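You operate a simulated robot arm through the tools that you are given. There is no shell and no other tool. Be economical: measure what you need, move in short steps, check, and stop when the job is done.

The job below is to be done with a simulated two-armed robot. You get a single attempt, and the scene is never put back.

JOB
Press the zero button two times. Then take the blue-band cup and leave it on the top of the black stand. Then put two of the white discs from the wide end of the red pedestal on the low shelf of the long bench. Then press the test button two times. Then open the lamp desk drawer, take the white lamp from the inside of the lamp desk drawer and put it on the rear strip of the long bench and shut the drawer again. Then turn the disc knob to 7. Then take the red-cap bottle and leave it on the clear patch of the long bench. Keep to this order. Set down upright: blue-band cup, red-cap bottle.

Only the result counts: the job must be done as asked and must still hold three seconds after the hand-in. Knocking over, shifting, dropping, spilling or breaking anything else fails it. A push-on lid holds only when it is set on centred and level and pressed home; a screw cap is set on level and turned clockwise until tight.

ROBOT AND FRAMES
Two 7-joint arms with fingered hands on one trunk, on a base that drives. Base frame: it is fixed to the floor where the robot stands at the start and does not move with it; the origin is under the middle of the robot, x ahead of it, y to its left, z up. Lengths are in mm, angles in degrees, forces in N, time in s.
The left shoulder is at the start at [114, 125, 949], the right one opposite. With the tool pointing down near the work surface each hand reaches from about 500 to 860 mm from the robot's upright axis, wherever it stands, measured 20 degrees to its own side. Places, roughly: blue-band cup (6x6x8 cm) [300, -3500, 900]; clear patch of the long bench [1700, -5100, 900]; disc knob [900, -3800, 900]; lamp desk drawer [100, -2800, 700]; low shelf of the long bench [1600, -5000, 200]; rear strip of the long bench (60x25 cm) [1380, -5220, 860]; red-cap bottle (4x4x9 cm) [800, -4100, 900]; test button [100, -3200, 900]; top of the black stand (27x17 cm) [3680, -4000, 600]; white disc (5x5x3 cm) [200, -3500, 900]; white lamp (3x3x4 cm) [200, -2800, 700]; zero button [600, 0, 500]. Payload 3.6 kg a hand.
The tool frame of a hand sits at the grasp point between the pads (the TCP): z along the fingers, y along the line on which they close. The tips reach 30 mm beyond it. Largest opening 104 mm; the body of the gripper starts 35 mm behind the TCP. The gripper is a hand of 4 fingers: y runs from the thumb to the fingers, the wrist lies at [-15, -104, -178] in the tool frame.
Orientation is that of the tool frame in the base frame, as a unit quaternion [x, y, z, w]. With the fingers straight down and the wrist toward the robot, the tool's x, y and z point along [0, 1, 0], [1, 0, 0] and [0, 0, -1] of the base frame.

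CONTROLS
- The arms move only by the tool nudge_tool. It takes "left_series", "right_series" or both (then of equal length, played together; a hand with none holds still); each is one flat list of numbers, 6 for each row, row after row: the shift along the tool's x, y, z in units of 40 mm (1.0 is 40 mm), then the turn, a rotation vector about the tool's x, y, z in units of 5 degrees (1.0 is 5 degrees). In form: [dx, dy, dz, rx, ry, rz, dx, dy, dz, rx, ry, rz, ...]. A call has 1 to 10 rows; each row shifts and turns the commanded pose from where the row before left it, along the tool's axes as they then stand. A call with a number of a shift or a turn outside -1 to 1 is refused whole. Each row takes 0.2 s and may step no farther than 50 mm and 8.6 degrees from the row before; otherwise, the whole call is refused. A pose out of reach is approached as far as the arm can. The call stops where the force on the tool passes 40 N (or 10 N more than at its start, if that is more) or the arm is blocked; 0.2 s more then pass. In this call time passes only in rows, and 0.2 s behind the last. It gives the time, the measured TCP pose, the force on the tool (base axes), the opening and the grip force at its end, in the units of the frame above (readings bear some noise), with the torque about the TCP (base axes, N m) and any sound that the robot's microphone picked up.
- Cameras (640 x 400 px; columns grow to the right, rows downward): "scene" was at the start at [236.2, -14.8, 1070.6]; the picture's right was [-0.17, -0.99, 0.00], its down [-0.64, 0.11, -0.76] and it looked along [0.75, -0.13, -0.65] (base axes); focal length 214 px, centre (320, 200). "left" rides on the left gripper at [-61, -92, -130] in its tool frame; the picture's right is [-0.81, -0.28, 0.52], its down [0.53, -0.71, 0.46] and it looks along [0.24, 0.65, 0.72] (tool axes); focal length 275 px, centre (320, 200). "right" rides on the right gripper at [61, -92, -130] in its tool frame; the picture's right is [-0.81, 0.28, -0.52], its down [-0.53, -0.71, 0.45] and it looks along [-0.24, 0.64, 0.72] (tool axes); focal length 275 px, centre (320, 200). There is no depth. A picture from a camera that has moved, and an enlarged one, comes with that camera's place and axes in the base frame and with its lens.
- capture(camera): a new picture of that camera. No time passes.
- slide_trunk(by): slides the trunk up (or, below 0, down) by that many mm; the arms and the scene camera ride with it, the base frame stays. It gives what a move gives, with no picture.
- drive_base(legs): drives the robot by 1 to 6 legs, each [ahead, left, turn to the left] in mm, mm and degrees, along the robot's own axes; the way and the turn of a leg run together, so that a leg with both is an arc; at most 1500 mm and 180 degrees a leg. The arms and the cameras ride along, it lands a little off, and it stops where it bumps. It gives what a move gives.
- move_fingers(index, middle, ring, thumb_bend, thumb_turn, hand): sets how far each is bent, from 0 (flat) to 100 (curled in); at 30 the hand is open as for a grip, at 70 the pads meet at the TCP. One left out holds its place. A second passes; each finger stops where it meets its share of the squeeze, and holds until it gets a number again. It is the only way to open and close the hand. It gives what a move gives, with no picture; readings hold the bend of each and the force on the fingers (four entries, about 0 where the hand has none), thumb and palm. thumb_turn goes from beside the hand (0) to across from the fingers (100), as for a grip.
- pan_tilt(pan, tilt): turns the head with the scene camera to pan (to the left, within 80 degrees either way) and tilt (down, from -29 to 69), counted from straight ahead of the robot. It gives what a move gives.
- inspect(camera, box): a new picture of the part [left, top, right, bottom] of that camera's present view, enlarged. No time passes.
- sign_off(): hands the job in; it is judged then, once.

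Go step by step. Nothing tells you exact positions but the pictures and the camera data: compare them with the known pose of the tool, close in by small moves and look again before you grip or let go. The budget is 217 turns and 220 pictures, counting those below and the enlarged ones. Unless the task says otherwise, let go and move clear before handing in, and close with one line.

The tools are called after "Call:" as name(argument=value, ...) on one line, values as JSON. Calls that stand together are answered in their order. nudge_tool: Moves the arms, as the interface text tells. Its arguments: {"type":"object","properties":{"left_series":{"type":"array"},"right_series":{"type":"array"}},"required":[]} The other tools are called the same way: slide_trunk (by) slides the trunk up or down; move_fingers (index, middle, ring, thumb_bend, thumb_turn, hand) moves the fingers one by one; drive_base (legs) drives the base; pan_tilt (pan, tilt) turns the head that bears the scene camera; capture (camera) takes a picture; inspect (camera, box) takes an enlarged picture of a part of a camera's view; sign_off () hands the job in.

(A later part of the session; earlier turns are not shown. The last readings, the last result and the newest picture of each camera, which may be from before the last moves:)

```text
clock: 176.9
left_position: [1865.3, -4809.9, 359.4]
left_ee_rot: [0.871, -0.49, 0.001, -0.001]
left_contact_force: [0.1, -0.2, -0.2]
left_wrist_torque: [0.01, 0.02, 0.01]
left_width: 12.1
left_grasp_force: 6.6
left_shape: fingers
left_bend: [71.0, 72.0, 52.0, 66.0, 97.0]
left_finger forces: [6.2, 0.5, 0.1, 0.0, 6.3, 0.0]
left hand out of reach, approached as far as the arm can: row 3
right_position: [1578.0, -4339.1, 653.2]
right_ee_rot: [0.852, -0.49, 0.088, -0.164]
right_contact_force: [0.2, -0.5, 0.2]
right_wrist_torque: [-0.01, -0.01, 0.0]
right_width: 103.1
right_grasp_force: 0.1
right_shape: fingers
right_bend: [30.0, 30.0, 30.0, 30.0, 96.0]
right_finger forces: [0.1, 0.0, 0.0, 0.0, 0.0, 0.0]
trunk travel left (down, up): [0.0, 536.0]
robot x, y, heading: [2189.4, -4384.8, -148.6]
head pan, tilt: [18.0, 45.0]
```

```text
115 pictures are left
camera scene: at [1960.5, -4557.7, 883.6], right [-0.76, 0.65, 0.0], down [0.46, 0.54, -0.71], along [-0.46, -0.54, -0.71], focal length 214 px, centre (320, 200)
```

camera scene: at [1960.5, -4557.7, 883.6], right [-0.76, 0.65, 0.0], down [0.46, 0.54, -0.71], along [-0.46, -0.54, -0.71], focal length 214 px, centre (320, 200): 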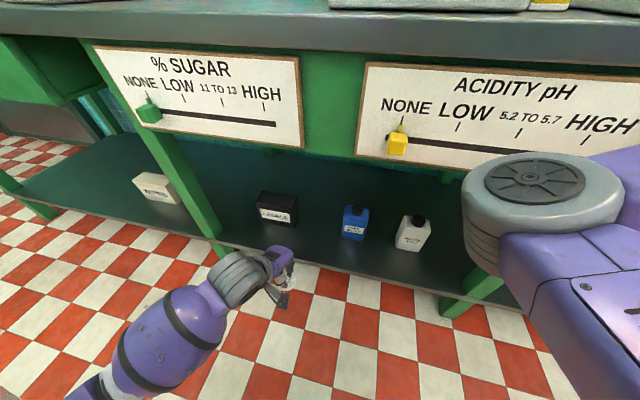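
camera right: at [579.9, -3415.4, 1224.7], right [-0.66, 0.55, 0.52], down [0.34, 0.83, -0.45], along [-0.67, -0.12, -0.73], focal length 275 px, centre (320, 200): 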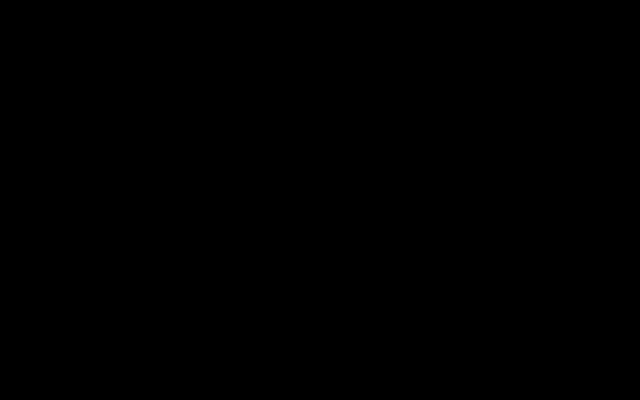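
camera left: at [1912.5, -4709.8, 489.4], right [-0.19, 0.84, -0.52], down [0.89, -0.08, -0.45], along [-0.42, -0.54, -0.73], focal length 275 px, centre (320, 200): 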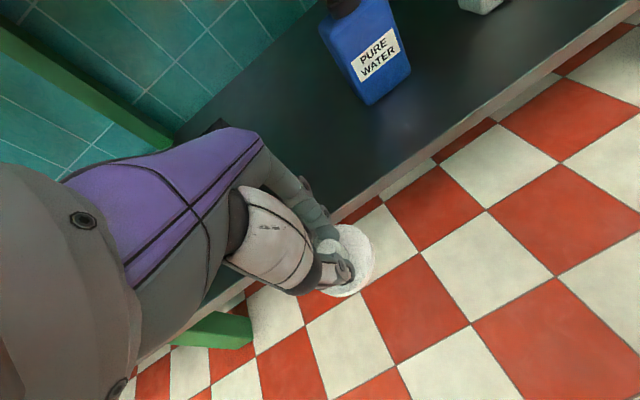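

The shelf is at z ≈ 185, its front edge at n ≈ 1052. I'll move the disc into the gap and down to about 35 mm above the shelf.

Call:
nudge_tool(left_series=[0.06, 1, 0, 0, 0, 0, 0.06, 1, 0, 0, 0, 0, 0.06, 1, 0, 0, 0, 0, 0.06, 1, 0, 0, 0, 0, 0.06, 1, 0, 0, 0, 0, 0, 0.15, 0.7, 0, 0, 0, 0, 0, 0.9, 0, 0, 0, 0, 0, 0.9, 0, 0, 0])

Call:
capture(camera="left")

Call:
inspect(camera="scene", box=[220, 160, 400, 280])

```text
clock: 178.7
left_position: [1696.6, -4928.9, 257.8]
left_ee_rot: [0.872, -0.489, 0.0, -0.002]
left_contact_force: [-0.3, -0.1, 0.3]
left_wrist_torque: [0.01, -0.02, -0.02]
left_width: 12.0
left_grasp_force: 6.6
left_shape: fingers
left_bend: [71.0, 72.0, 52.0, 66.0, 97.0]
left_finger forces: [6.0, 0.8, 0.1, 0.0, 6.0, 0.0]
right_position: [1578.6, -4337.8, 653.2]
right_ee_rot: [0.852, -0.489, 0.087, -0.165]
right_contact_force: [-0.1, -0.6, -0.4]
right_wrist_torque: [-0.02, -0.02, -0.02]
right_width: 103.3
right_grasp_force: 0.1
right_shape: fingers
right_bend: [30.0, 30.0, 30.0, 30.0, 96.0]
right_finger forces: [0.0, 0.1, 0.1, 0.0, 0.0, 0.0]
trunk travel left (down, up): [0.0, 536.0]
robot x, y, heading: [2195.6, -4390.5, -148.6]
head pan, tilt: [18.0, 45.0]
```

```text
114 pictures are left
camera left: at [1743.7, -4828.7, 388.2], right [-0.19, 0.84, -0.52], down [0.89, -0.08, -0.45], along [-0.42, -0.54, -0.73], focal length 275 px, centre (320, 200)
```

left: 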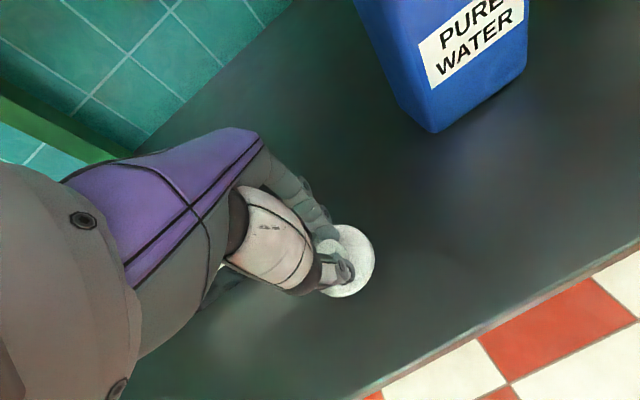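

```text
3.33 times, centred on (310, 220) of scene
camera zoom: at [1960.4, -4557.7, 883.6], right [-0.76, 0.65, 0.0], down [0.46, 0.54, -0.71], along [-0.46, -0.54, -0.71], focal length 715 px, centre (353, 133)
```

zoom: 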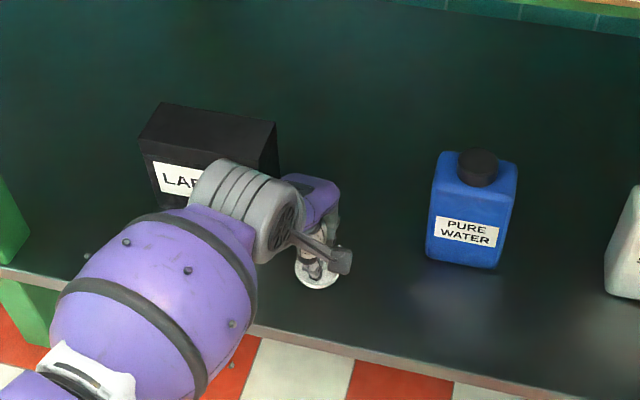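

Call:
nudge_tool(left_series=[-0.5, 0, 0.3, 0, 0, 0, 0, 0, 0.3, 0, 0, 0, 0, 0, 0.1, 0, 0, 0])

Call:
nudge_tool(left_series=[0, 0, 0.08, 0, 0, 0, 0, 0, 0.05, 0, 0, 0])

```text
clock: 179.6
left_position: [1680.4, -4912.8, 239.9]
left_ee_rot: [0.872, -0.489, -0.006, 0.006]
left_contact_force: [2.7, 0.1, 11.4]
left_wrist_torque: [0.24, -0.22, -0.04]
left_width: 12.2
left_grasp_force: 12.1
left_shape: fingers
left_bend: [71.0, 72.0, 52.0, 67.0, 97.0]
left_finger forces: [5.6, 0.9, 0.1, 0.0, 18.7, 0.1]
right_position: [1578.0, -4337.9, 653.8]
right_ee_rot: [0.852, -0.489, 0.088, -0.165]
right_contact_force: [0.4, 0.3, -0.4]
right_wrist_torque: [0.01, -0.04, -0.02]
right_width: 103.3
right_grasp_force: 0.1
right_shape: fingers
right_bend: [30.0, 30.0, 30.0, 30.0, 96.0]
right_finger forces: [0.1, 0.0, 0.0, 0.1, 0.0, 0.0]
trunk travel left (down, up): [0.0, 536.0]
robot x, y, heading: [2191.5, -4387.9, -148.4]
head pan, tilt: [18.0, 45.0]
stopped in row 3 (left hand): the force on the tool passed its limit at 42 N (the readings are from after the stop); the commanded pose is now the measured one
```

```text
clock: 180.2
left_position: [1677.9, -4917.2, 239.2]
left_ee_rot: [0.872, -0.488, -0.01, 0.012]
left_contact_force: [3.5, 2.2, 13.6]
left_wrist_torque: [0.32, -0.32, -0.06]
left_width: 12.3
left_grasp_force: 13.8
left_shape: fingers
left_bend: [71.0, 72.0, 52.0, 66.0, 97.0]
left_finger forces: [5.1, 0.7, 0.1, 0.1, 22.6, 0.0]
right_position: [1578.8, -4337.6, 654.1]
right_ee_rot: [0.852, -0.489, 0.088, -0.164]
right_contact_force: [0.2, -0.9, -0.9]
right_wrist_torque: [0.01, -0.01, -0.01]
right_width: 103.1
right_grasp_force: 0.0
right_shape: fingers
right_bend: [30.0, 30.0, 30.0, 30.0, 96.0]
right_finger forces: [0.1, 0.0, 0.0, 0.1, 0.0, 0.0]
trunk travel left (down, up): [0.0, 536.0]
robot x, y, heading: [2194.3, -4387.9, -148.3]
head pan, tilt: [18.0, 45.0]
stopped in row 2 (left hand): the force on the tool passed its limit at 43 N (the readings are from after the stop); the commanded pose is now the measured one
```

The disc is on the shelf (z ≈ 205, a bit earlier than expected). I'll release and look.

Call:
move_fingers(hand="left", index=60, middle=60, thumb_bend=58)

Call:
capture(camera="left")

```text
clock: 181.2
left_position: [1676.4, -4916.0, 240.0]
left_ee_rot: [0.873, -0.488, -0.01, 0.012]
left_contact_force: [1.5, 0.8, 31.4]
left_wrist_torque: [0.58, -0.4, 0.02]
left_width: 24.1
left_grasp_force: 17.2
left_shape: fingers
left_bend: [60.0, 60.0, 52.0, 62.0, 97.0]
left_finger forces: [0.0, 0.0, 0.1, 0.1, 34.1, 0.0]
right_position: [1577.6, -4338.2, 654.1]
right_ee_rot: [0.852, -0.49, 0.088, -0.163]
right_contact_force: [-0.3, -0.9, 0.4]
right_wrist_torque: [-0.04, 0.02, 0.02]
right_width: 103.2
right_grasp_force: 0.1
right_shape: fingers
right_bend: [30.0, 30.0, 30.0, 30.0, 96.0]
right_finger forces: [0.1, 0.1, 0.1, 0.0, 0.0, 0.0]
trunk travel left (down, up): [0.0, 536.0]
robot x, y, heading: [2191.9, -4386.1, -148.2]
head pan, tilt: [18.0, 45.0]
```

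```text
112 pictures are left
camera left: at [1727.9, -4813.8, 367.1], right [-0.2, 0.83, -0.52], down [0.87, -0.09, -0.48], along [-0.44, -0.55, -0.71], focal length 275 px, centre (320, 200)
```

left: 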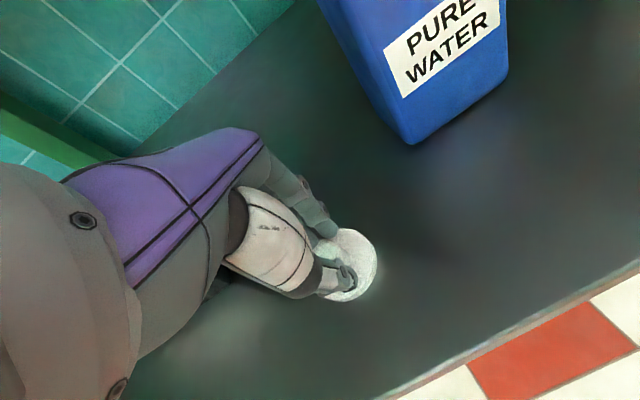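

The thumb tip bears on the flange. I'll raise slightly, open further, then lift clear.

Call:
nudge_tool(left_series=[0, 0, -0.15, 0, 0, 0, 0, 0, -0.15, 0, 0, 0])

Call:
move_fingers(hand="left", index=52, middle=52, thumb_bend=52)

Call:
nudge_tool(left_series=[0, 0, -0.5, 0, 0, 0, 0, 0, -0.8, 0, 0, 0, 0, 0, -0.8, 0, 0, 0])

Call:
capture(camera="left")

```text
clock: 181.8
left_position: [1679.8, -4913.5, 248.2]
left_ee_rot: [0.872, -0.489, -0.006, 0.007]
left_contact_force: [0.1, 0.0, -0.3]
left_wrist_torque: [0.02, -0.02, 0.02]
left_width: 29.6
left_grasp_force: 0.0
left_shape: fingers
left_bend: [60.0, 60.0, 52.0, 57.0, 97.0]
left_finger forces: [0.0, 0.0, 0.0, 0.0, 0.0, 0.0]
right_position: [1578.4, -4339.1, 653.8]
right_ee_rot: [0.852, -0.489, 0.089, -0.164]
right_contact_force: [-0.2, -0.6, -0.4]
right_wrist_torque: [0.01, 0.0, -0.01]
right_width: 103.5
right_grasp_force: 0.0
right_shape: fingers
right_bend: [30.0, 30.0, 30.0, 30.0, 96.0]
right_finger forces: [0.1, 0.0, 0.0, 0.0, 0.1, 0.0]
trunk travel left (down, up): [0.0, 536.0]
robot x, y, heading: [2190.7, -4383.3, -148.7]
head pan, tilt: [18.0, 45.0]
```

```text
clock: 182.8
left_position: [1679.5, -4914.0, 249.0]
left_ee_rot: [0.872, -0.49, -0.008, 0.01]
left_contact_force: [0.0, -0.2, -0.1]
left_wrist_torque: [0.01, 0.02, 0.01]
left_width: 46.4
left_grasp_force: 0.0
left_shape: fingers
left_bend: [52.0, 52.0, 52.0, 52.0, 97.0]
left_finger forces: [0.0, 0.1, 0.0, 0.0, 0.0, 0.0]
right_position: [1577.2, -4337.9, 653.9]
right_ee_rot: [0.852, -0.489, 0.089, -0.165]
right_contact_force: [0.2, 0.1, 0.2]
right_wrist_torque: [0.0, 0.02, 0.02]
right_width: 103.1
right_grasp_force: 0.0
right_shape: fingers
right_bend: [30.0, 30.0, 30.0, 30.0, 96.0]
right_finger forces: [0.0, 0.0, 0.0, 0.0, 0.1, 0.1]
trunk travel left (down, up): [0.0, 536.0]
robot x, y, heading: [2189.8, -4385.1, -148.6]
head pan, tilt: [18.0, 45.0]
```

```text
clock: 183.6
left_position: [1680.7, -4912.7, 332.6]
left_ee_rot: [0.873, -0.488, -0.007, 0.008]
left_contact_force: [-0.1, 0.0, -0.1]
left_wrist_torque: [0.03, -0.03, -0.01]
left_width: 46.5
left_grasp_force: 0.0
left_shape: fingers
left_bend: [52.0, 52.0, 52.0, 52.0, 97.0]
left_finger forces: [0.1, 0.0, 0.0, 0.0, 0.1, 0.0]
right_position: [1577.8, -4339.0, 653.1]
right_ee_rot: [0.852, -0.489, 0.088, -0.164]
right_contact_force: [0.3, 0.3, -0.4]
right_wrist_torque: [0.02, 0.02, 0.02]
right_width: 103.4
right_grasp_force: 0.0
right_shape: fingers
right_bend: [30.0, 30.0, 30.0, 30.0, 96.0]
right_finger forces: [0.0, 0.0, 0.0, 0.0, 0.1, 0.0]
trunk travel left (down, up): [0.0, 536.0]
robot x, y, heading: [2189.7, -4388.8, -148.7]
head pan, tilt: [18.0, 45.0]
```

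```text
111 pictures are left
camera left: at [1730.9, -4812.1, 459.8], right [-0.2, 0.83, -0.52], down [0.88, -0.09, -0.47], along [-0.44, -0.55, -0.71], focal length 275 px, centre (320, 200)
```

left: 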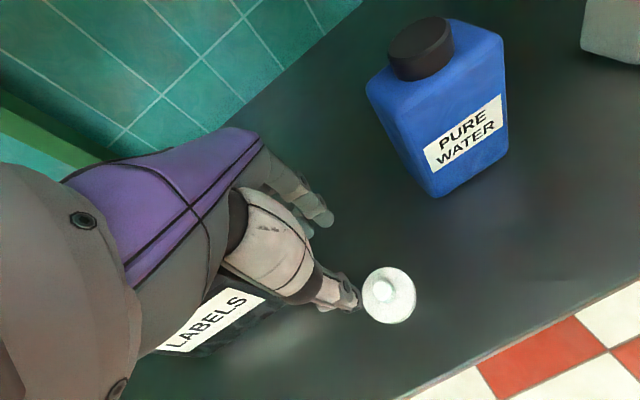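

Disc 1 is on the shelf. I'll withdraw, back off, raise the trunk and return to the pedestal for the second disc.

Call:
nudge_tool(left_series=[0, -1, 0, 0, 0, 0, 0, -1, 0, 0, 0, 0, 0, -1, 0, 0, 0, 0, 0, -1, 0, 0, 0, 0, 0, -1, 0, 0, 0, 0, 0.3, -0.9, -0.3, 0, 0, 0, 0.6, 0, -0.9, 0, 0, 0, 0.6, 0, -0.9, 0, 0, 0, 0.6, 0, -0.9, 0, 0, 0, 0.6, 0, -0.9, 0, 0, 0])

Call:
drive_base(legs=[[-180, 0, 0]])

Call:
slide_trunk(by=400)

Call:
nudge_tool(left_series=[0.3, 0, -0.9, 0, 0, 0, 0.3, 0, -0.9, 0, 0, 0, 0.3, 0, -0.9, 0, 0, 0, 0.3, 0, -0.9, 0, 0, 0])

```text
clock: 185.8
left_position: [1944.0, -4881.9, 482.9]
left_ee_rot: [0.872, -0.489, -0.008, 0.008]
left_contact_force: [-0.1, -0.3, 0.3]
left_wrist_torque: [-0.01, 0.0, 0.0]
left_width: 47.0
left_grasp_force: 0.1
left_shape: fingers
left_bend: [52.0, 52.0, 52.0, 52.0, 97.0]
left_finger forces: [0.0, 0.0, 0.0, 0.0, 0.1, 0.1]
right_position: [1576.6, -4338.4, 653.0]
right_ee_rot: [0.852, -0.489, 0.088, -0.165]
right_contact_force: [0.5, 0.1, 0.0]
right_wrist_torque: [-0.01, 0.0, 0.0]
right_width: 103.0
right_grasp_force: 0.0
right_shape: fingers
right_bend: [30.0, 30.0, 30.0, 30.0, 96.0]
right_finger forces: [0.0, 0.1, 0.0, 0.0, 0.0, 0.0]
trunk travel left (down, up): [0.0, 536.0]
robot x, y, heading: [2192.4, -4388.1, -148.6]
head pan, tilt: [18.0, 45.0]
```

```text
clock: 187.3
left_position: [2096.2, -4789.6, 482.3]
left_ee_rot: [0.872, -0.488, -0.008, 0.009]
left_contact_force: [-0.6, 0.6, 0.2]
left_wrist_torque: [0.01, 0.04, 0.01]
left_width: 46.7
left_grasp_force: 0.0
left_shape: fingers
left_bend: [52.0, 52.0, 52.0, 52.0, 97.0]
left_finger forces: [0.1, 0.0, 0.0, 0.0, 0.0, 0.0]
right_position: [1731.5, -4245.3, 653.8]
right_ee_rot: [0.852, -0.489, 0.088, -0.165]
right_contact_force: [0.1, 0.4, 0.6]
right_wrist_torque: [0.0, 0.02, 0.0]
right_width: 103.1
right_grasp_force: 0.0
right_shape: fingers
right_bend: [30.0, 30.0, 30.0, 30.0, 96.0]
right_finger forces: [0.0, 0.0, 0.1, 0.0, 0.0, 0.0]
trunk travel left (down, up): [0.0, 536.0]
robot x, y, heading: [2343.2, -4292.2, -148.4]
head pan, tilt: [18.0, 45.0]
```

```text
clock: 191.1
left_position: [2096.4, -4788.9, 881.1]
left_ee_rot: [0.872, -0.489, -0.007, 0.008]
left_contact_force: [0.0, 0.9, 0.6]
left_wrist_torque: [-0.01, -0.01, -0.01]
left_width: 46.5
left_grasp_force: 0.1
left_shape: fingers
left_bend: [52.0, 52.0, 52.0, 52.0, 97.0]
left_finger forces: [0.1, 0.0, 0.1, 0.1, 0.1, 0.0]
right_position: [1730.3, -4245.3, 1053.6]
right_ee_rot: [0.852, -0.489, 0.087, -0.165]
right_contact_force: [-0.3, -0.7, -0.6]
right_wrist_torque: [0.02, 0.01, 0.01]
right_width: 103.2
right_grasp_force: 0.0
right_shape: fingers
right_bend: [30.0, 30.0, 30.0, 30.0, 96.0]
right_finger forces: [0.1, 0.0, 0.0, 0.0, 0.0, 0.0]
trunk travel left (down, up): [-400.0, 136.0]
robot x, y, heading: [2344.0, -4294.1, -148.6]
head pan, tilt: [18.0, 45.0]
```

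```text
clock: 192.1
left_position: [2126.1, -4829.9, 1026.7]
left_ee_rot: [0.872, -0.489, -0.009, 0.01]
left_contact_force: [0.1, 0.8, 0.7]
left_wrist_torque: [0.01, -0.01, 0.01]
left_width: 46.5
left_grasp_force: 0.0
left_shape: fingers
left_bend: [52.0, 52.0, 52.0, 52.0, 97.0]
left_finger forces: [0.1, 0.0, 0.0, 0.1, 0.0, 0.0]
right_position: [1731.6, -4244.1, 1053.3]
right_ee_rot: [0.853, -0.488, 0.087, -0.164]
right_contact_force: [-0.8, 1.1, -0.4]
right_wrist_torque: [0.0, 0.0, -0.01]
right_width: 103.1
right_grasp_force: 0.0
right_shape: fingers
right_bend: [30.0, 30.0, 30.0, 30.0, 96.0]
right_finger forces: [0.0, 0.1, 0.1, 0.0, 0.0, 0.0]
trunk travel left (down, up): [-400.0, 136.0]
robot x, y, heading: [2344.3, -4296.5, -148.6]
head pan, tilt: [18.0, 45.0]
```

Call:
drive_base(legs=[[0, -1050, 0], [0, 0, -40.5], [770, 100, 0]])

Call:
pan_tilt(pan=10, tilt=38)

Call:
inspect(camera="scene", box=[160, 120, 380, 260])

```text
clock: 207.2
left_position: [515.5, -3647.0, 1025.8]
left_ee_rot: [-0.65, 0.76, 0.011, -0.006]
left_contact_force: [0.0, 0.1, 0.8]
left_wrist_torque: [-0.01, 0.01, 0.02]
left_width: 46.8
left_grasp_force: 0.0
left_shape: fingers
left_bend: [52.0, 52.0, 52.0, 52.0, 97.0]
left_finger forces: [0.1, 0.1, 0.1, 0.0, 0.0, 0.1]
right_position: [595.1, -2945.5, 1052.5]
right_ee_rot: [-0.63, 0.754, -0.139, 0.124]
right_contact_force: [0.3, -0.1, -0.1]
right_wrist_torque: [0.02, -0.02, 0.0]
right_width: 103.4
right_grasp_force: 0.0
right_shape: fingers
right_bend: [30.0, 30.0, 30.0, 30.0, 96.0]
right_finger forces: [0.0, 0.0, 0.0, 0.0, 0.1, 0.0]
trunk travel left (down, up): [-400.0, 136.0]
robot x, y, heading: [1033.0, -3379.3, 171.1]
head pan, tilt: [18.0, 45.0]
```

```text
clock: 207.9
left_position: [516.5, -3646.8, 1026.5]
left_ee_rot: [-0.65, 0.76, 0.011, -0.006]
left_contact_force: [-0.4, -0.6, 0.3]
left_wrist_torque: [0.0, -0.01, 0.01]
left_width: 46.4
left_grasp_force: 0.1
left_shape: fingers
left_bend: [52.0, 52.0, 52.0, 52.0, 97.0]
left_finger forces: [0.1, 0.0, 0.0, 0.0, 0.0, 0.1]
right_position: [594.9, -2946.1, 1054.0]
right_ee_rot: [-0.631, 0.753, -0.139, 0.125]
right_contact_force: [-0.2, 0.5, 1.3]
right_wrist_torque: [-0.02, 0.03, -0.01]
right_width: 103.2
right_grasp_force: 0.0
right_shape: fingers
right_bend: [30.0, 30.0, 30.0, 30.0, 96.0]
right_finger forces: [0.0, 0.0, 0.1, 0.1, 0.1, 0.0]
trunk travel left (down, up): [-400.0, 136.0]
robot x, y, heading: [1032.3, -3378.8, 171.2]
head pan, tilt: [10.0, 38.0]
```

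```text
2.86 times, centred on (270, 190) of scene
camera zoom: at [849.4, -3367.5, 1298.5], right [-0.02, 1.0, 0.0], down [0.62, 0.01, -0.79], along [-0.79, -0.01, -0.62], focal length 613 px, centre (463, 229)
```

zoom: 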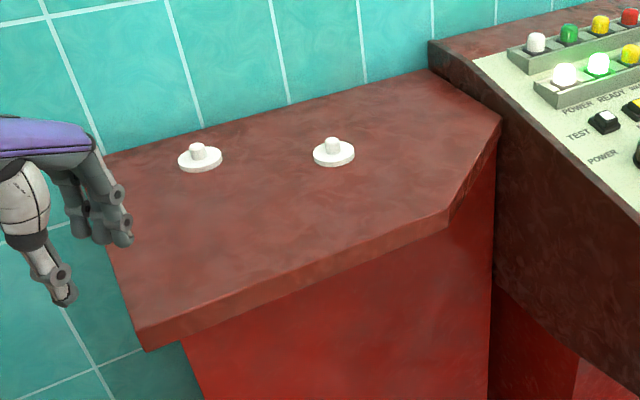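

The rear-left disc's stem top is at [237, -3682, 933]. I'll close in 50 mm and move the hand above it.

Call:
drive_base(legs=[[50, 0, 0]])

Call:
nudge_tool(left_series=[0.37, 0.917, 0, 0, 0, 0, 0.37, 0.917, 0, 0, 0, 0, 0.37, 0.917, 0, 0, 0, 0, 0.37, 0.917, 0, 0, 0, 0, 0.37, 0.917, 0, 0, 0, 0, 0.37, 0.917, 0, 0, 0, 0, 0, 0, 0.9, 0, 0, 0])

Call:
inspect(camera="left", box=[240, 120, 480, 340])

Call:
inspect(camera="scene", box=[160, 120, 300, 220])

```text
clock: 208.8
left_position: [467.6, -3640.4, 1025.5]
left_ee_rot: [-0.65, 0.76, 0.01, -0.005]
left_contact_force: [-1.1, -0.8, -0.4]
left_wrist_torque: [0.01, 0.0, 0.0]
left_width: 46.6
left_grasp_force: 0.1
left_shape: fingers
left_bend: [52.0, 52.0, 52.0, 52.0, 97.0]
left_finger forces: [0.1, 0.1, 0.0, 0.1, 0.1, 0.0]
right_position: [543.9, -2937.4, 1052.5]
right_ee_rot: [-0.631, 0.753, -0.14, 0.124]
right_contact_force: [-1.0, -0.4, 1.1]
right_wrist_torque: [0.04, -0.02, -0.05]
right_width: 103.1
right_grasp_force: 0.0
right_shape: fingers
right_bend: [30.0, 30.0, 30.0, 30.0, 96.0]
right_finger forces: [0.0, 0.1, 0.0, 0.0, 0.1, 0.0]
trunk travel left (down, up): [-400.0, 136.0]
robot x, y, heading: [980.4, -3374.1, 171.0]
head pan, tilt: [10.0, 38.0]
```

```text
clock: 210.4
left_position: [235.2, -3692.1, 995.4]
left_ee_rot: [-0.649, 0.76, 0.011, -0.006]
left_contact_force: [0.0, 0.6, 0.1]
left_wrist_torque: [-0.01, 0.0, -0.02]
left_width: 46.6
left_grasp_force: 0.1
left_shape: fingers
left_bend: [52.0, 52.0, 52.0, 52.0, 97.0]
left_finger forces: [0.0, 0.1, 0.0, 0.0, 0.1, 0.0]
right_position: [545.9, -2938.2, 1053.2]
right_ee_rot: [-0.631, 0.753, -0.139, 0.123]
right_contact_force: [-0.6, -0.8, -0.5]
right_wrist_torque: [-0.03, 0.0, -0.03]
right_width: 103.0
right_grasp_force: 0.0
right_shape: fingers
right_bend: [30.0, 30.0, 30.0, 30.0, 96.0]
right_finger forces: [0.0, 0.1, 0.1, 0.0, 0.0, 0.0]
trunk travel left (down, up): [-400.0, 136.0]
robot x, y, heading: [978.6, -3375.0, 171.0]
head pan, tilt: [10.0, 38.0]
```

```text
1.82 times, centred on (360, 230) of left
camera zoom: at [339.4, -3647.3, 1122.7], right [0.39, 0.76, -0.52], down [0.61, -0.63, -0.48], along [-0.69, -0.13, -0.71], focal length 500 px, centre (247, 146)
```

zoom: 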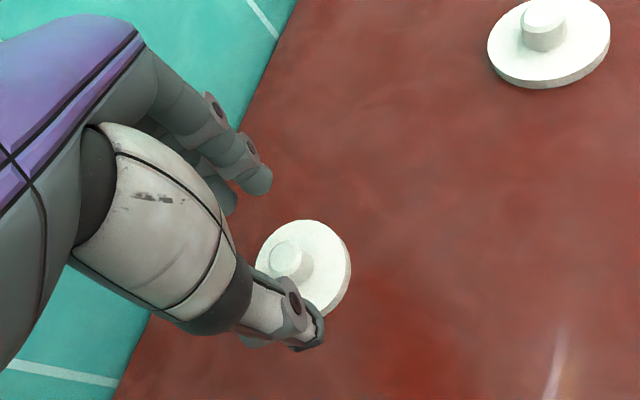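

```text
4.00 times, centred on (230, 170) of scene
camera zoom: at [800.9, -3360.5, 1298.5], right [-0.02, 1.0, 0.0], down [0.62, 0.01, -0.79], along [-0.79, -0.01, -0.62], focal length 858 px, centre (680, 320)
```

zoom: 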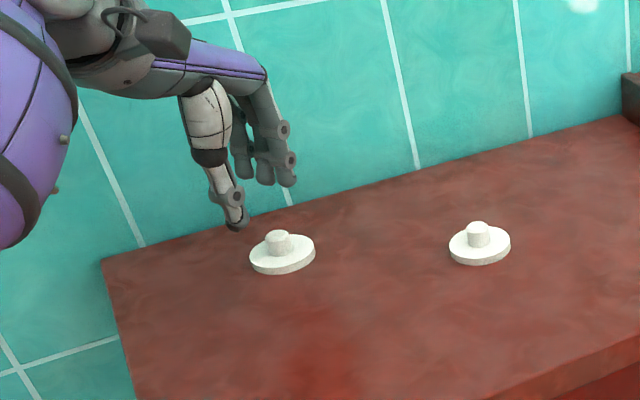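

I'll shift per the proven grasp template (about +14, +18 mm in tool x, y), pre-close and descend to just above the stem.

Call:
move_fingers(hand="left", index=59, middle=59, ring=50, thumb_bend=59)

Call:
nudge_tool(left_series=[0.345, 0.45, 0, 0, 0, 0, 0, 0, 0.5, 0, 0, 0, 0, 0, 0.4, 0, 0, 0])

Call:
inspect(camera="left", box=[240, 160, 440, 340])

Call:
inspect(camera="scene", box=[180, 130, 260, 190])

```text
clock: 211.4
left_position: [236.9, -3691.0, 994.8]
left_ee_rot: [-0.65, 0.76, 0.012, -0.006]
left_contact_force: [0.0, -0.3, -0.4]
left_wrist_torque: [-0.02, 0.01, -0.02]
left_width: 29.2
left_grasp_force: 0.1
left_shape: fingers
left_bend: [59.0, 59.0, 50.0, 59.0, 97.0]
left_finger forces: [0.1, 0.0, 0.0, 0.0, 0.1, 0.0]
right_position: [545.6, -2937.8, 1053.4]
right_ee_rot: [-0.631, 0.754, -0.139, 0.124]
right_contact_force: [0.3, 0.3, 0.2]
right_wrist_torque: [0.0, 0.02, 0.05]
right_width: 103.2
right_grasp_force: 0.1
right_shape: fingers
right_bend: [30.0, 30.0, 30.0, 30.0, 96.0]
right_finger forces: [0.1, 0.0, 0.0, 0.0, 0.0, 0.1]
trunk travel left (down, up): [-400.0, 136.0]
robot x, y, heading: [983.1, -3374.7, 171.1]
head pan, tilt: [10.0, 38.0]
```

```text
clock: 212.2
left_position: [214.9, -3701.8, 958.4]
left_ee_rot: [-0.65, 0.76, 0.01, -0.005]
left_contact_force: [-0.5, 0.6, 0.2]
left_wrist_torque: [0.01, 0.02, 0.0]
left_width: 29.2
left_grasp_force: 0.0
left_shape: fingers
left_bend: [59.0, 59.0, 50.0, 59.0, 97.0]
left_finger forces: [0.0, 0.0, 0.0, 0.1, 0.0, 0.1]
right_position: [545.6, -2938.0, 1053.1]
right_ee_rot: [-0.63, 0.754, -0.14, 0.124]
right_contact_force: [0.1, -0.5, -0.2]
right_wrist_torque: [0.0, 0.01, -0.02]
right_width: 103.0
right_grasp_force: 0.2
right_shape: fingers
right_bend: [30.0, 30.0, 30.0, 30.0, 96.0]
right_finger forces: [0.1, 0.0, 0.0, 0.1, 0.0, 0.0]
trunk travel left (down, up): [-400.0, 136.0]
robot x, y, heading: [982.6, -3373.9, 171.2]
head pan, tilt: [10.0, 38.0]
```

```text
2.22 times, centred on (340, 250) of left
camera zoom: at [318.4, -3657.6, 1086.6], right [0.39, 0.76, -0.52], down [0.61, -0.63, -0.47], along [-0.69, -0.13, -0.71], focal length 612 px, centre (276, 89)
```

zoom: 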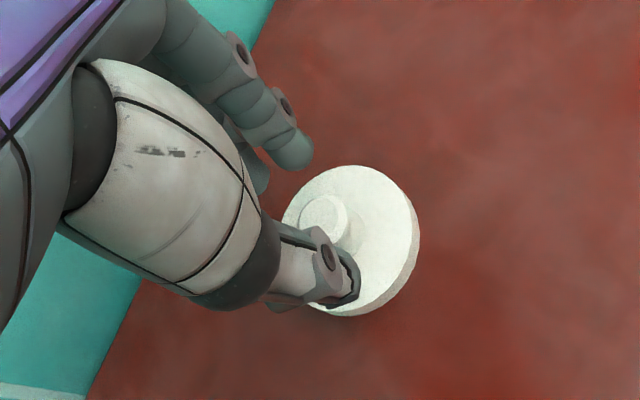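

```text
6.67 times, centred on (220, 160) of scene
camera zoom: at [800.6, -3359.6, 1298.5], right [-0.02, 1.0, 0.0], down [0.62, 0.01, -0.79], along [-0.79, -0.01, -0.62], focal length 1430 px, centre (987, 467)
```

zoom: 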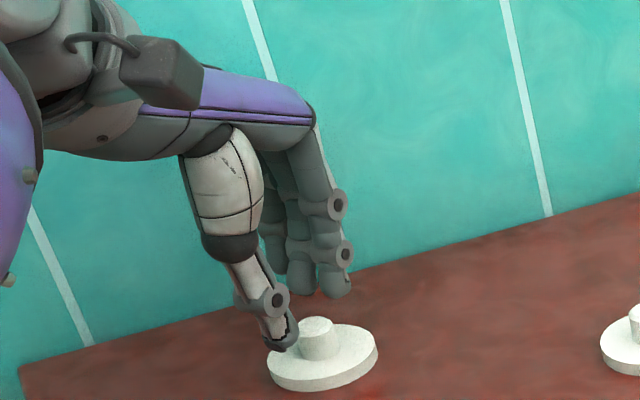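

Alignment matches the earlier successful grasp. I'll descend to the flange and close.

Call:
nudge_tool(left_series=[0, 0, 0.2, 0, 0, 0, 0, 0, 0.12, 0, 0, 0, 0, 0, 0.1, 0, 0, 0])

Call:
move_fingers(hand="left", index=72, middle=72, thumb_bend=72)

Call:
inspect(camera="left", box=[240, 160, 440, 340])

```text
clock: 213.0
left_position: [214.5, -3703.9, 942.6]
left_ee_rot: [-0.65, 0.76, 0.011, -0.005]
left_contact_force: [0.6, 0.0, -0.1]
left_wrist_torque: [-0.02, 0.01, 0.01]
left_width: 29.3
left_grasp_force: 0.1
left_shape: fingers
left_bend: [59.0, 59.0, 50.0, 59.0, 97.0]
left_finger forces: [0.1, 0.1, 0.0, 0.0, 0.0, 0.0]
right_position: [545.8, -2937.7, 1053.5]
right_ee_rot: [-0.631, 0.753, -0.139, 0.124]
right_contact_force: [0.2, 0.4, -0.7]
right_wrist_torque: [0.0, -0.01, -0.01]
right_width: 103.3
right_grasp_force: 0.0
right_shape: fingers
right_bend: [30.0, 30.0, 30.0, 30.0, 96.0]
right_finger forces: [0.1, 0.0, 0.0, 0.0, 0.0, 0.1]
trunk travel left (down, up): [-400.0, 136.0]
robot x, y, heading: [977.5, -3369.2, 171.1]
head pan, tilt: [10.0, 38.0]
```

```text
clock: 214.0
left_position: [214.4, -3702.8, 940.8]
left_ee_rot: [-0.651, 0.759, 0.011, -0.007]
left_contact_force: [0.2, 0.0, -0.3]
left_wrist_torque: [0.0, 0.0, -0.01]
left_width: 12.7
left_grasp_force: 7.0
left_shape: fingers
left_bend: [71.0, 72.0, 50.0, 66.0, 97.0]
left_finger forces: [6.6, 0.6, 0.0, 0.0, 7.0, 0.0]
right_position: [546.0, -2938.7, 1052.7]
right_ee_rot: [-0.631, 0.753, -0.139, 0.125]
right_contact_force: [-0.1, 1.2, 0.3]
right_wrist_torque: [0.03, 0.01, -0.04]
right_width: 103.4
right_grasp_force: 0.1
right_shape: fingers
right_bend: [30.0, 30.0, 30.0, 30.0, 96.0]
right_finger forces: [0.0, 0.0, 0.0, 0.0, 0.0, 0.0]
trunk travel left (down, up): [-400.0, 136.0]
robot x, y, heading: [981.0, -3373.2, 171.1]
head pan, tilt: [10.0, 38.0]
```

```text
2.22 times, centred on (340, 250) of left
camera zoom: at [318.1, -3658.1, 1069.9], right [0.39, 0.76, -0.52], down [0.61, -0.63, -0.48], along [-0.69, -0.13, -0.71], focal length 612 px, centre (276, 89)
```

zoom: 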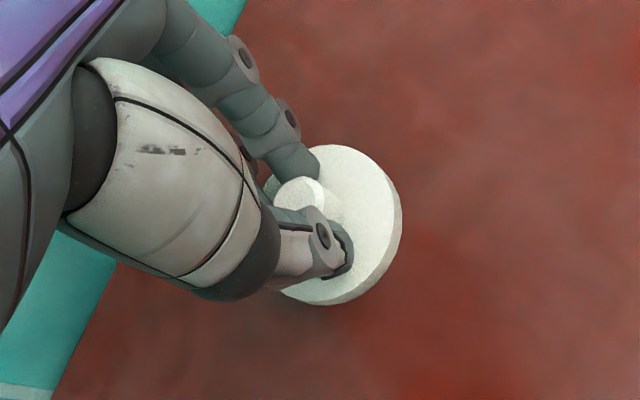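

Same firm grip. I'll lift, retract, and drive to the shelf, stopping 100 mm short of the earlier spot along the bench.

Call:
nudge_tool(left_series=[0, 0, -0.3, 0, 0, 0, 0, 0, -0.7, 0, 0, 0, 0, 0, -1, 0, 0, 0, 0, 0, -1, 0, 0, 0, -0.3, -0.95, 0, 0, 0, 0, -0.3, -0.95, 0, 0, 0, 0, -0.3, -0.95, 0, 0, 0, 0, -0.3, -0.95, 0, 0, 0, 0, 0, -1, 0, 0, 0, 0, 0, -1, 0, 0, 0, 0])

Call:
drive_base(legs=[[-680, 0, 0], [0, 0, 40.6], [0, 950, 0], [-130, 0, 0]])

Call:
slide_trunk(by=-400)

```text
clock: 216.2
left_position: [454.3, -3692.5, 1057.9]
left_ee_rot: [-0.649, 0.761, 0.01, -0.006]
left_contact_force: [0.8, -0.8, 0.0]
left_wrist_torque: [-0.02, 0.02, 0.01]
left_width: 12.4
left_grasp_force: 6.4
left_shape: fingers
left_bend: [71.0, 72.0, 50.0, 66.0, 97.0]
left_finger forces: [6.4, 0.6, 0.1, 0.0, 6.6, 0.0]
right_position: [545.5, -2937.6, 1054.4]
right_ee_rot: [-0.63, 0.753, -0.139, 0.125]
right_contact_force: [0.7, -0.1, 0.2]
right_wrist_torque: [0.02, 0.01, -0.02]
right_width: 103.0
right_grasp_force: 0.1
right_shape: fingers
right_bend: [30.0, 30.0, 30.0, 30.0, 96.0]
right_finger forces: [0.0, 0.1, 0.0, 0.0, 0.0, 0.0]
trunk travel left (down, up): [-400.0, 136.0]
robot x, y, heading: [981.0, -3371.0, 170.9]
head pan, tilt: [10.0, 38.0]
```

```text
clock: 231.0
left_position: [2059.6, -4799.5, 1057.8]
left_ee_rot: [0.872, -0.489, -0.008, 0.009]
left_contact_force: [-0.2, 0.2, -0.3]
left_wrist_torque: [-0.01, 0.0, 0.03]
left_width: 12.0
left_grasp_force: 6.9
left_shape: fingers
left_bend: [71.0, 72.0, 50.0, 66.0, 97.0]
left_finger forces: [6.2, 0.7, 0.1, 0.1, 6.4, 0.0]
right_position: [1639.1, -4165.4, 1053.9]
right_ee_rot: [0.852, -0.489, 0.088, -0.164]
right_contact_force: [1.4, -1.1, 0.6]
right_wrist_torque: [-0.04, 0.02, 0.0]
right_width: 103.0
right_grasp_force: 0.1
right_shape: fingers
right_bend: [30.0, 30.0, 30.0, 30.0, 96.0]
right_finger forces: [0.0, 0.1, 0.0, 0.1, 0.1, 0.0]
trunk travel left (down, up): [-400.0, 136.0]
robot x, y, heading: [2252.5, -4214.4, -148.3]
head pan, tilt: [10.0, 38.0]
```

```text
clock: 234.8
left_position: [2058.9, -4799.5, 658.2]
left_ee_rot: [0.873, -0.488, -0.008, 0.01]
left_contact_force: [0.2, -0.2, -0.3]
left_wrist_torque: [0.01, -0.01, -0.02]
left_width: 12.2
left_grasp_force: 6.5
left_shape: fingers
left_bend: [71.0, 72.0, 50.0, 66.0, 97.0]
left_finger forces: [6.2, 0.6, 0.1, 0.0, 6.2, 0.0]
right_position: [1639.8, -4166.2, 653.6]
right_ee_rot: [0.852, -0.489, 0.088, -0.164]
right_contact_force: [0.8, 0.3, -0.7]
right_wrist_torque: [-0.03, 0.0, 0.0]
right_width: 103.1
right_grasp_force: 0.1
right_shape: fingers
right_bend: [30.0, 30.0, 30.0, 30.0, 96.0]
right_finger forces: [0.0, 0.1, 0.0, 0.1, 0.0, 0.1]
trunk travel left (down, up): [0.0, 536.0]
robot x, y, heading: [2252.1, -4212.1, -148.2]
head pan, tilt: [10.0, 38.0]
```

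Call:
drive_base(legs=[[155, 0, 0]])

Call:
nudge_tool(left_series=[-0.612, 0, 0.94, 0, 0, 0, -0.612, 0, 0.94, 0, 0, 0, -0.612, 0, 0.94, 0, 0, 0, -0.612, 0, 0.94, 0, 0, 0, -0.612, 0, 0.94, 0, 0, 0, -0.612, 0, 0.94, 0, 0, 0, -0.612, 0, 0.94, 0, 0, 0, -0.612, 0, 0.94, 0, 0, 0, 0, 0.9, 0, 0, 0, 0, 0, 0.9, 0, 0, 0, 0])

Call:
capture(camera="left")

```text
clock: 236.2
left_position: [1926.1, -4881.4, 657.2]
left_ee_rot: [0.872, -0.489, -0.008, 0.009]
left_contact_force: [0.3, -0.4, 0.4]
left_wrist_torque: [0.03, 0.02, 0.01]
left_width: 12.2
left_grasp_force: 6.7
left_shape: fingers
left_bend: [71.0, 72.0, 50.0, 66.0, 97.0]
left_finger forces: [6.2, 0.6, 0.1, 0.0, 6.4, 0.1]
right_position: [1505.8, -4247.9, 653.1]
right_ee_rot: [0.852, -0.489, 0.088, -0.164]
right_contact_force: [0.0, 0.5, 0.1]
right_wrist_torque: [-0.01, -0.01, 0.01]
right_width: 103.1
right_grasp_force: 0.1
right_shape: fingers
right_bend: [30.0, 30.0, 30.0, 30.0, 96.0]
right_finger forces: [0.0, 0.1, 0.0, 0.1, 0.1, 0.0]
trunk travel left (down, up): [0.0, 536.0]
robot x, y, heading: [2120.6, -4294.2, -148.4]
head pan, tilt: [10.0, 38.0]
```

```text
clock: 238.4
left_position: [1756.1, -4754.2, 359.6]
left_ee_rot: [0.872, -0.489, -0.007, 0.009]
left_contact_force: [-0.4, 0.0, 0.5]
left_wrist_torque: [-0.03, 0.04, 0.0]
left_width: 12.4
left_grasp_force: 6.0
left_shape: fingers
left_bend: [71.0, 72.0, 50.0, 66.0, 97.0]
left_finger forces: [5.9, 0.9, 0.0, 0.1, 5.9, 0.0]
right_position: [1507.4, -4247.0, 653.7]
right_ee_rot: [0.852, -0.489, 0.088, -0.165]
right_contact_force: [0.2, 0.7, -0.3]
right_wrist_torque: [0.03, 0.02, -0.01]
right_width: 103.1
right_grasp_force: 0.0
right_shape: fingers
right_bend: [30.0, 30.0, 30.0, 30.0, 96.0]
right_finger forces: [0.0, 0.1, 0.0, 0.0, 0.1, 0.0]
trunk travel left (down, up): [0.0, 536.0]
robot x, y, heading: [2121.6, -4296.0, -148.2]
head pan, tilt: [10.0, 38.0]
```

```text
104 pictures are left
camera left: at [1805.5, -4652.6, 486.8], right [-0.2, 0.83, -0.52], down [0.88, -0.09, -0.47], along [-0.44, -0.55, -0.71], focal length 275 px, centre (320, 200)
```

left: 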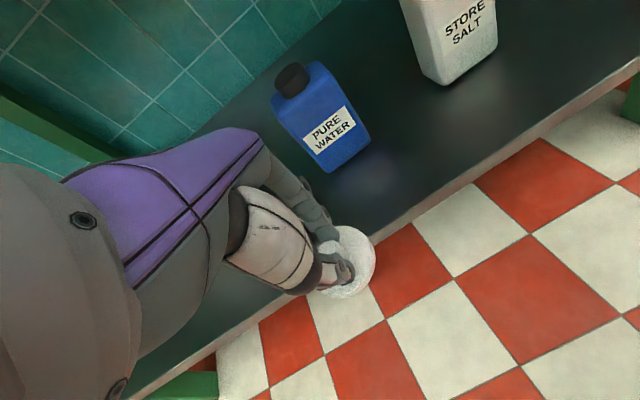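

I'll shift to the gap between the blue and white bottles, move in over the shelf and lower to just above it.

Call:
nudge_tool(left_series=[-0.59, 0.79, 0, 0, 0, 0, -0.59, 0.79, 0, 0, 0, 0, -0.59, 0.79, 0, 0, 0, 0, -0.59, 0.79, 0, 0, 0, 0, 0, 0, 0.9, 0, 0, 0, 0, 0, 0.9, 0, 0, 0, 0, 0, 0.85, 0, 0, 0])

Call:
nudge_tool(left_series=[0, 0, 0.1, 0, 0, 0, 0, 0, 0.05, 0, 0, 0])

Call:
capture(camera="left")

```text
clock: 240.0
left_position: [1595.8, -4740.6, 256.2]
left_ee_rot: [0.873, -0.488, -0.008, 0.009]
left_contact_force: [-0.3, -0.3, -0.3]
left_wrist_torque: [0.01, 0.01, 0.04]
left_width: 11.5
left_grasp_force: 5.8
left_shape: fingers
left_bend: [71.0, 72.0, 50.0, 66.0, 97.0]
left_finger forces: [5.6, 1.0, 0.0, 0.0, 5.7, 0.0]
right_position: [1506.1, -4247.3, 653.3]
right_ee_rot: [0.852, -0.488, 0.088, -0.165]
right_contact_force: [0.1, -0.5, -0.2]
right_wrist_torque: [0.01, 0.01, -0.01]
right_width: 103.2
right_grasp_force: 0.0
right_shape: fingers
right_bend: [30.0, 30.0, 30.0, 30.0, 96.0]
right_finger forces: [0.0, 0.0, 0.1, 0.0, 0.1, 0.0]
trunk travel left (down, up): [0.0, 536.0]
robot x, y, heading: [2116.7, -4293.3, -148.8]
head pan, tilt: [10.0, 38.0]
```

```text
clock: 240.6
left_position: [1597.6, -4740.0, 251.6]
left_ee_rot: [0.873, -0.487, -0.008, 0.01]
left_contact_force: [0.8, 0.6, 0.4]
left_wrist_torque: [0.0, 0.05, -0.02]
left_width: 11.8
left_grasp_force: 5.8
left_shape: fingers
left_bend: [71.0, 72.0, 50.0, 66.0, 97.0]
left_finger forces: [5.6, 0.9, 0.1, 0.0, 5.9, 0.0]
right_position: [1507.1, -4247.9, 654.0]
right_ee_rot: [0.852, -0.489, 0.088, -0.165]
right_contact_force: [-0.4, 0.3, -0.5]
right_wrist_torque: [0.0, 0.01, 0.02]
right_width: 102.9
right_grasp_force: 0.0
right_shape: fingers
right_bend: [30.0, 30.0, 30.0, 30.0, 96.0]
right_finger forces: [0.0, 0.0, 0.0, 0.1, 0.0, 0.0]
trunk travel left (down, up): [0.0, 536.0]
robot x, y, heading: [2119.8, -4294.4, -148.3]
head pan, tilt: [10.0, 38.0]
```

```text
103 pictures are left
camera left: at [1646.2, -4639.0, 378.2], right [-0.2, 0.83, -0.52], down [0.88, -0.08, -0.48], along [-0.44, -0.55, -0.71], focal length 275 px, centre (320, 200)
```

left: 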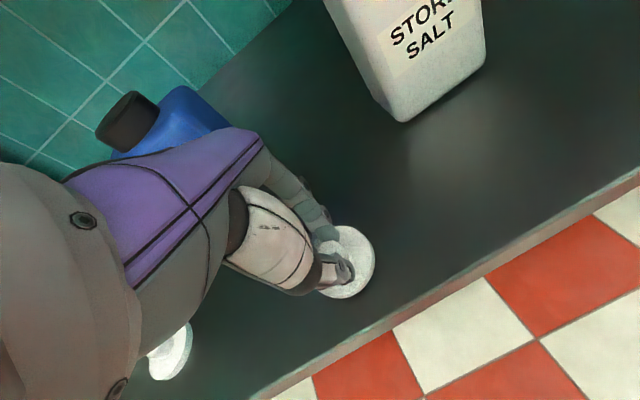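

Call:
nudge_tool(left_series=[0, 0, 0.07, 0, 0, 0, 0, 0, 0.07, 0, 0, 0])

Call:
nudge_tool(left_series=[0, 0, 0.06, 0, 0, 0])

```text
clock: 241.2
left_position: [1596.6, -4740.1, 245.4]
left_ee_rot: [0.872, -0.489, -0.007, 0.01]
left_contact_force: [0.1, 0.1, -0.5]
left_wrist_torque: [-0.04, -0.01, 0.02]
left_width: 11.6
left_grasp_force: 6.1
left_shape: fingers
left_bend: [71.0, 72.0, 50.0, 66.0, 97.0]
left_finger forces: [5.6, 0.9, 0.0, 0.1, 5.8, 0.1]
right_position: [1506.5, -4247.8, 653.8]
right_ee_rot: [0.852, -0.489, 0.088, -0.164]
right_contact_force: [0.2, 0.3, -0.4]
right_wrist_torque: [-0.02, 0.01, -0.02]
right_width: 102.8
right_grasp_force: 0.1
right_shape: fingers
right_bend: [30.0, 30.0, 30.0, 30.0, 96.0]
right_finger forces: [0.0, 0.1, 0.0, 0.1, 0.0, 0.0]
trunk travel left (down, up): [0.0, 536.0]
robot x, y, heading: [2122.9, -4293.9, -148.4]
head pan, tilt: [10.0, 38.0]
```

```text
clock: 241.6
left_position: [1596.5, -4740.3, 243.4]
left_ee_rot: [0.872, -0.489, -0.008, 0.009]
left_contact_force: [-0.2, 0.1, -0.3]
left_wrist_torque: [0.01, -0.02, 0.0]
left_width: 11.5
left_grasp_force: 6.1
left_shape: fingers
left_bend: [71.0, 72.0, 50.0, 66.0, 97.0]
left_finger forces: [5.6, 1.0, 0.0, 0.1, 5.7, 0.0]
right_position: [1506.8, -4248.0, 653.5]
right_ee_rot: [0.852, -0.489, 0.088, -0.165]
right_contact_force: [-0.7, 0.4, -0.6]
right_wrist_torque: [0.01, 0.0, -0.02]
right_width: 103.2
right_grasp_force: 0.0
right_shape: fingers
right_bend: [30.0, 30.0, 30.0, 30.0, 96.0]
right_finger forces: [0.0, 0.0, 0.1, 0.0, 0.0, 0.0]
trunk travel left (down, up): [0.0, 536.0]
robot x, y, heading: [2121.3, -4295.7, -148.4]
head pan, tilt: [10.0, 38.0]
```

Call:
nudge_tool(left_series=[0, 0, 0.06, 0, 0, 0])

Call:
nudge_tool(left_series=[0, 0, 0.05, 0, 0, 0])

```text
clock: 242.0
left_position: [1596.5, -4741.6, 240.9]
left_ee_rot: [0.872, -0.489, -0.009, 0.009]
left_contact_force: [-0.1, -1.2, 0.9]
left_wrist_torque: [0.01, -0.04, -0.02]
left_width: 11.6
left_grasp_force: 6.8
left_shape: fingers
left_bend: [71.0, 72.0, 50.0, 67.0, 97.0]
left_finger forces: [6.2, 1.6, 0.0, 0.1, 6.0, 0.0]
right_position: [1506.8, -4246.2, 654.2]
right_ee_rot: [0.852, -0.489, 0.088, -0.165]
right_contact_force: [-0.6, 0.1, -0.1]
right_wrist_torque: [-0.01, -0.01, -0.01]
right_width: 103.0
right_grasp_force: 0.0
right_shape: fingers
right_bend: [30.0, 30.0, 30.0, 30.0, 96.0]
right_finger forces: [0.0, 0.1, 0.0, 0.0, 0.0, 0.0]
trunk travel left (down, up): [0.0, 536.0]
robot x, y, heading: [2117.3, -4297.6, -148.3]
head pan, tilt: [10.0, 38.0]
```

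```text
clock: 242.4
left_position: [1596.1, -4740.8, 239.5]
left_ee_rot: [0.872, -0.489, -0.008, 0.01]
left_contact_force: [1.8, 0.2, 6.8]
left_wrist_torque: [0.08, -0.05, -0.01]
left_width: 11.4
left_grasp_force: 7.6
left_shape: fingers
left_bend: [71.0, 72.0, 50.0, 67.0, 97.0]
left_finger forces: [6.0, 1.8, 0.1, 0.0, 8.1, 0.0]
right_position: [1508.2, -4246.7, 653.5]
right_ee_rot: [0.852, -0.489, 0.088, -0.165]
right_contact_force: [0.4, -0.3, 0.1]
right_wrist_torque: [0.0, -0.02, -0.03]
right_width: 103.4
right_grasp_force: 0.0
right_shape: fingers
right_bend: [30.0, 30.0, 30.0, 30.0, 96.0]
right_finger forces: [0.0, 0.0, 0.0, 0.0, 0.1, 0.0]
trunk travel left (down, up): [0.0, 536.0]
robot x, y, heading: [2123.9, -4300.6, -148.6]
head pan, tilt: [10.0, 38.0]
```

Contact. I'll open index and thumb a little, lift slightly, open more, then lift clear and check.

Call:
move_fingers(hand="left", index=62, middle=62, thumb_bend=62)

Call:
nudge_tool(left_series=[0, 0, -0.2, 0, 0, 0])

Call:
move_fingers(hand="left", index=52, middle=52, thumb_bend=52)

Call:
nudge_tool(left_series=[0, 0, -0.5, 0, 0, 0, 0, 0, -0.8, 0, 0, 0, 0, 0, -0.8, 0, 0, 0])

Call:
capture(camera="left")

```text
clock: 243.4
left_position: [1595.8, -4740.9, 240.1]
left_ee_rot: [0.873, -0.488, -0.009, 0.01]
left_contact_force: [-0.6, 1.1, 9.8]
left_wrist_torque: [0.11, -0.05, -0.01]
left_width: 17.9
left_grasp_force: 5.5
left_shape: fingers
left_bend: [62.0, 62.0, 50.0, 64.0, 97.0]
left_finger forces: [0.1, 1.6, 0.1, 0.0, 9.3, 0.1]
right_position: [1507.0, -4246.3, 653.2]
right_ee_rot: [0.852, -0.489, 0.088, -0.165]
right_contact_force: [0.4, 0.3, -0.4]
right_wrist_torque: [0.0, 0.0, -0.02]
right_width: 103.1
right_grasp_force: 0.1
right_shape: fingers
right_bend: [30.0, 30.0, 30.0, 30.0, 96.0]
right_finger forces: [0.1, 0.1, 0.0, 0.0, 0.0, 0.0]
trunk travel left (down, up): [0.0, 536.0]
robot x, y, heading: [2120.5, -4295.2, -148.4]
head pan, tilt: [10.0, 38.0]
```

```text
clock: 243.8
left_position: [1597.7, -4740.5, 245.0]
left_ee_rot: [0.873, -0.488, -0.007, 0.008]
left_contact_force: [-1.0, 0.1, 0.1]
left_wrist_torque: [0.02, 0.01, 0.01]
left_width: 20.6
left_grasp_force: 0.0
left_shape: fingers
left_bend: [62.0, 62.0, 50.0, 62.0, 97.0]
left_finger forces: [0.1, 0.0, 0.1, 0.1, 0.0, 0.1]
right_position: [1507.4, -4247.9, 653.0]
right_ee_rot: [0.852, -0.489, 0.088, -0.165]
right_contact_force: [0.3, -0.1, -0.9]
right_wrist_torque: [-0.02, 0.0, 0.01]
right_width: 102.9
right_grasp_force: 0.0
right_shape: fingers
right_bend: [30.0, 30.0, 30.0, 30.0, 96.0]
right_finger forces: [0.1, 0.1, 0.0, 0.0, 0.0, 0.0]
trunk travel left (down, up): [0.0, 536.0]
robot x, y, heading: [2120.7, -4294.4, -148.4]
head pan, tilt: [10.0, 38.0]
```

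```text
clock: 244.8
left_position: [1596.9, -4740.9, 246.9]
left_ee_rot: [0.872, -0.489, -0.007, 0.01]
left_contact_force: [-0.5, -0.2, -0.1]
left_wrist_torque: [-0.01, -0.02, 0.02]
left_width: 46.5
left_grasp_force: 0.1
left_shape: fingers
left_bend: [52.0, 52.0, 50.0, 52.0, 97.0]
left_finger forces: [0.1, 0.1, 0.0, 0.1, 0.1, 0.0]
right_position: [1507.9, -4246.6, 652.8]
right_ee_rot: [0.852, -0.489, 0.088, -0.164]
right_contact_force: [0.3, -0.1, 0.0]
right_wrist_torque: [-0.03, 0.01, -0.01]
right_width: 103.1
right_grasp_force: 0.0
right_shape: fingers
right_bend: [30.0, 30.0, 30.0, 30.0, 96.0]
right_finger forces: [0.1, 0.0, 0.0, 0.0, 0.1, 0.0]
trunk travel left (down, up): [0.0, 536.0]
robot x, y, heading: [2118.9, -4296.4, -148.4]
head pan, tilt: [10.0, 38.0]
```

```text
clock: 245.6
left_position: [1599.4, -4740.0, 331.9]
left_ee_rot: [0.873, -0.488, -0.008, 0.009]
left_contact_force: [0.3, 0.0, -0.7]
left_wrist_torque: [0.01, 0.01, 0.01]
left_width: 46.5
left_grasp_force: 0.1
left_shape: fingers
left_bend: [52.0, 52.0, 50.0, 52.0, 97.0]
left_finger forces: [0.0, 0.1, 0.0, 0.0, 0.0, 0.0]
right_position: [1506.8, -4247.7, 653.8]
right_ee_rot: [0.852, -0.489, 0.089, -0.164]
right_contact_force: [0.5, -0.1, -0.1]
right_wrist_torque: [0.0, 0.01, -0.03]
right_width: 103.3
right_grasp_force: 0.0
right_shape: fingers
right_bend: [30.0, 30.0, 30.0, 30.0, 96.0]
right_finger forces: [0.1, 0.0, 0.0, 0.1, 0.0, 0.1]
trunk travel left (down, up): [0.0, 536.0]
robot x, y, heading: [2119.0, -4297.5, -148.5]
head pan, tilt: [10.0, 38.0]
```

```text
102 pictures are left
camera left: at [1649.0, -4638.7, 458.6], right [-0.2, 0.83, -0.52], down [0.88, -0.09, -0.47], along [-0.44, -0.55, -0.71], focal length 275 px, centre (320, 200)
```

left: 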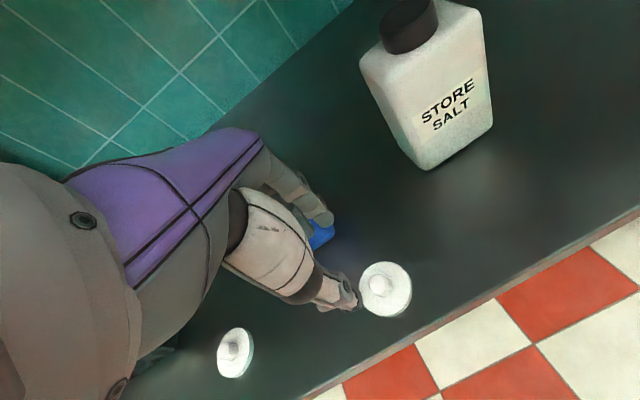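

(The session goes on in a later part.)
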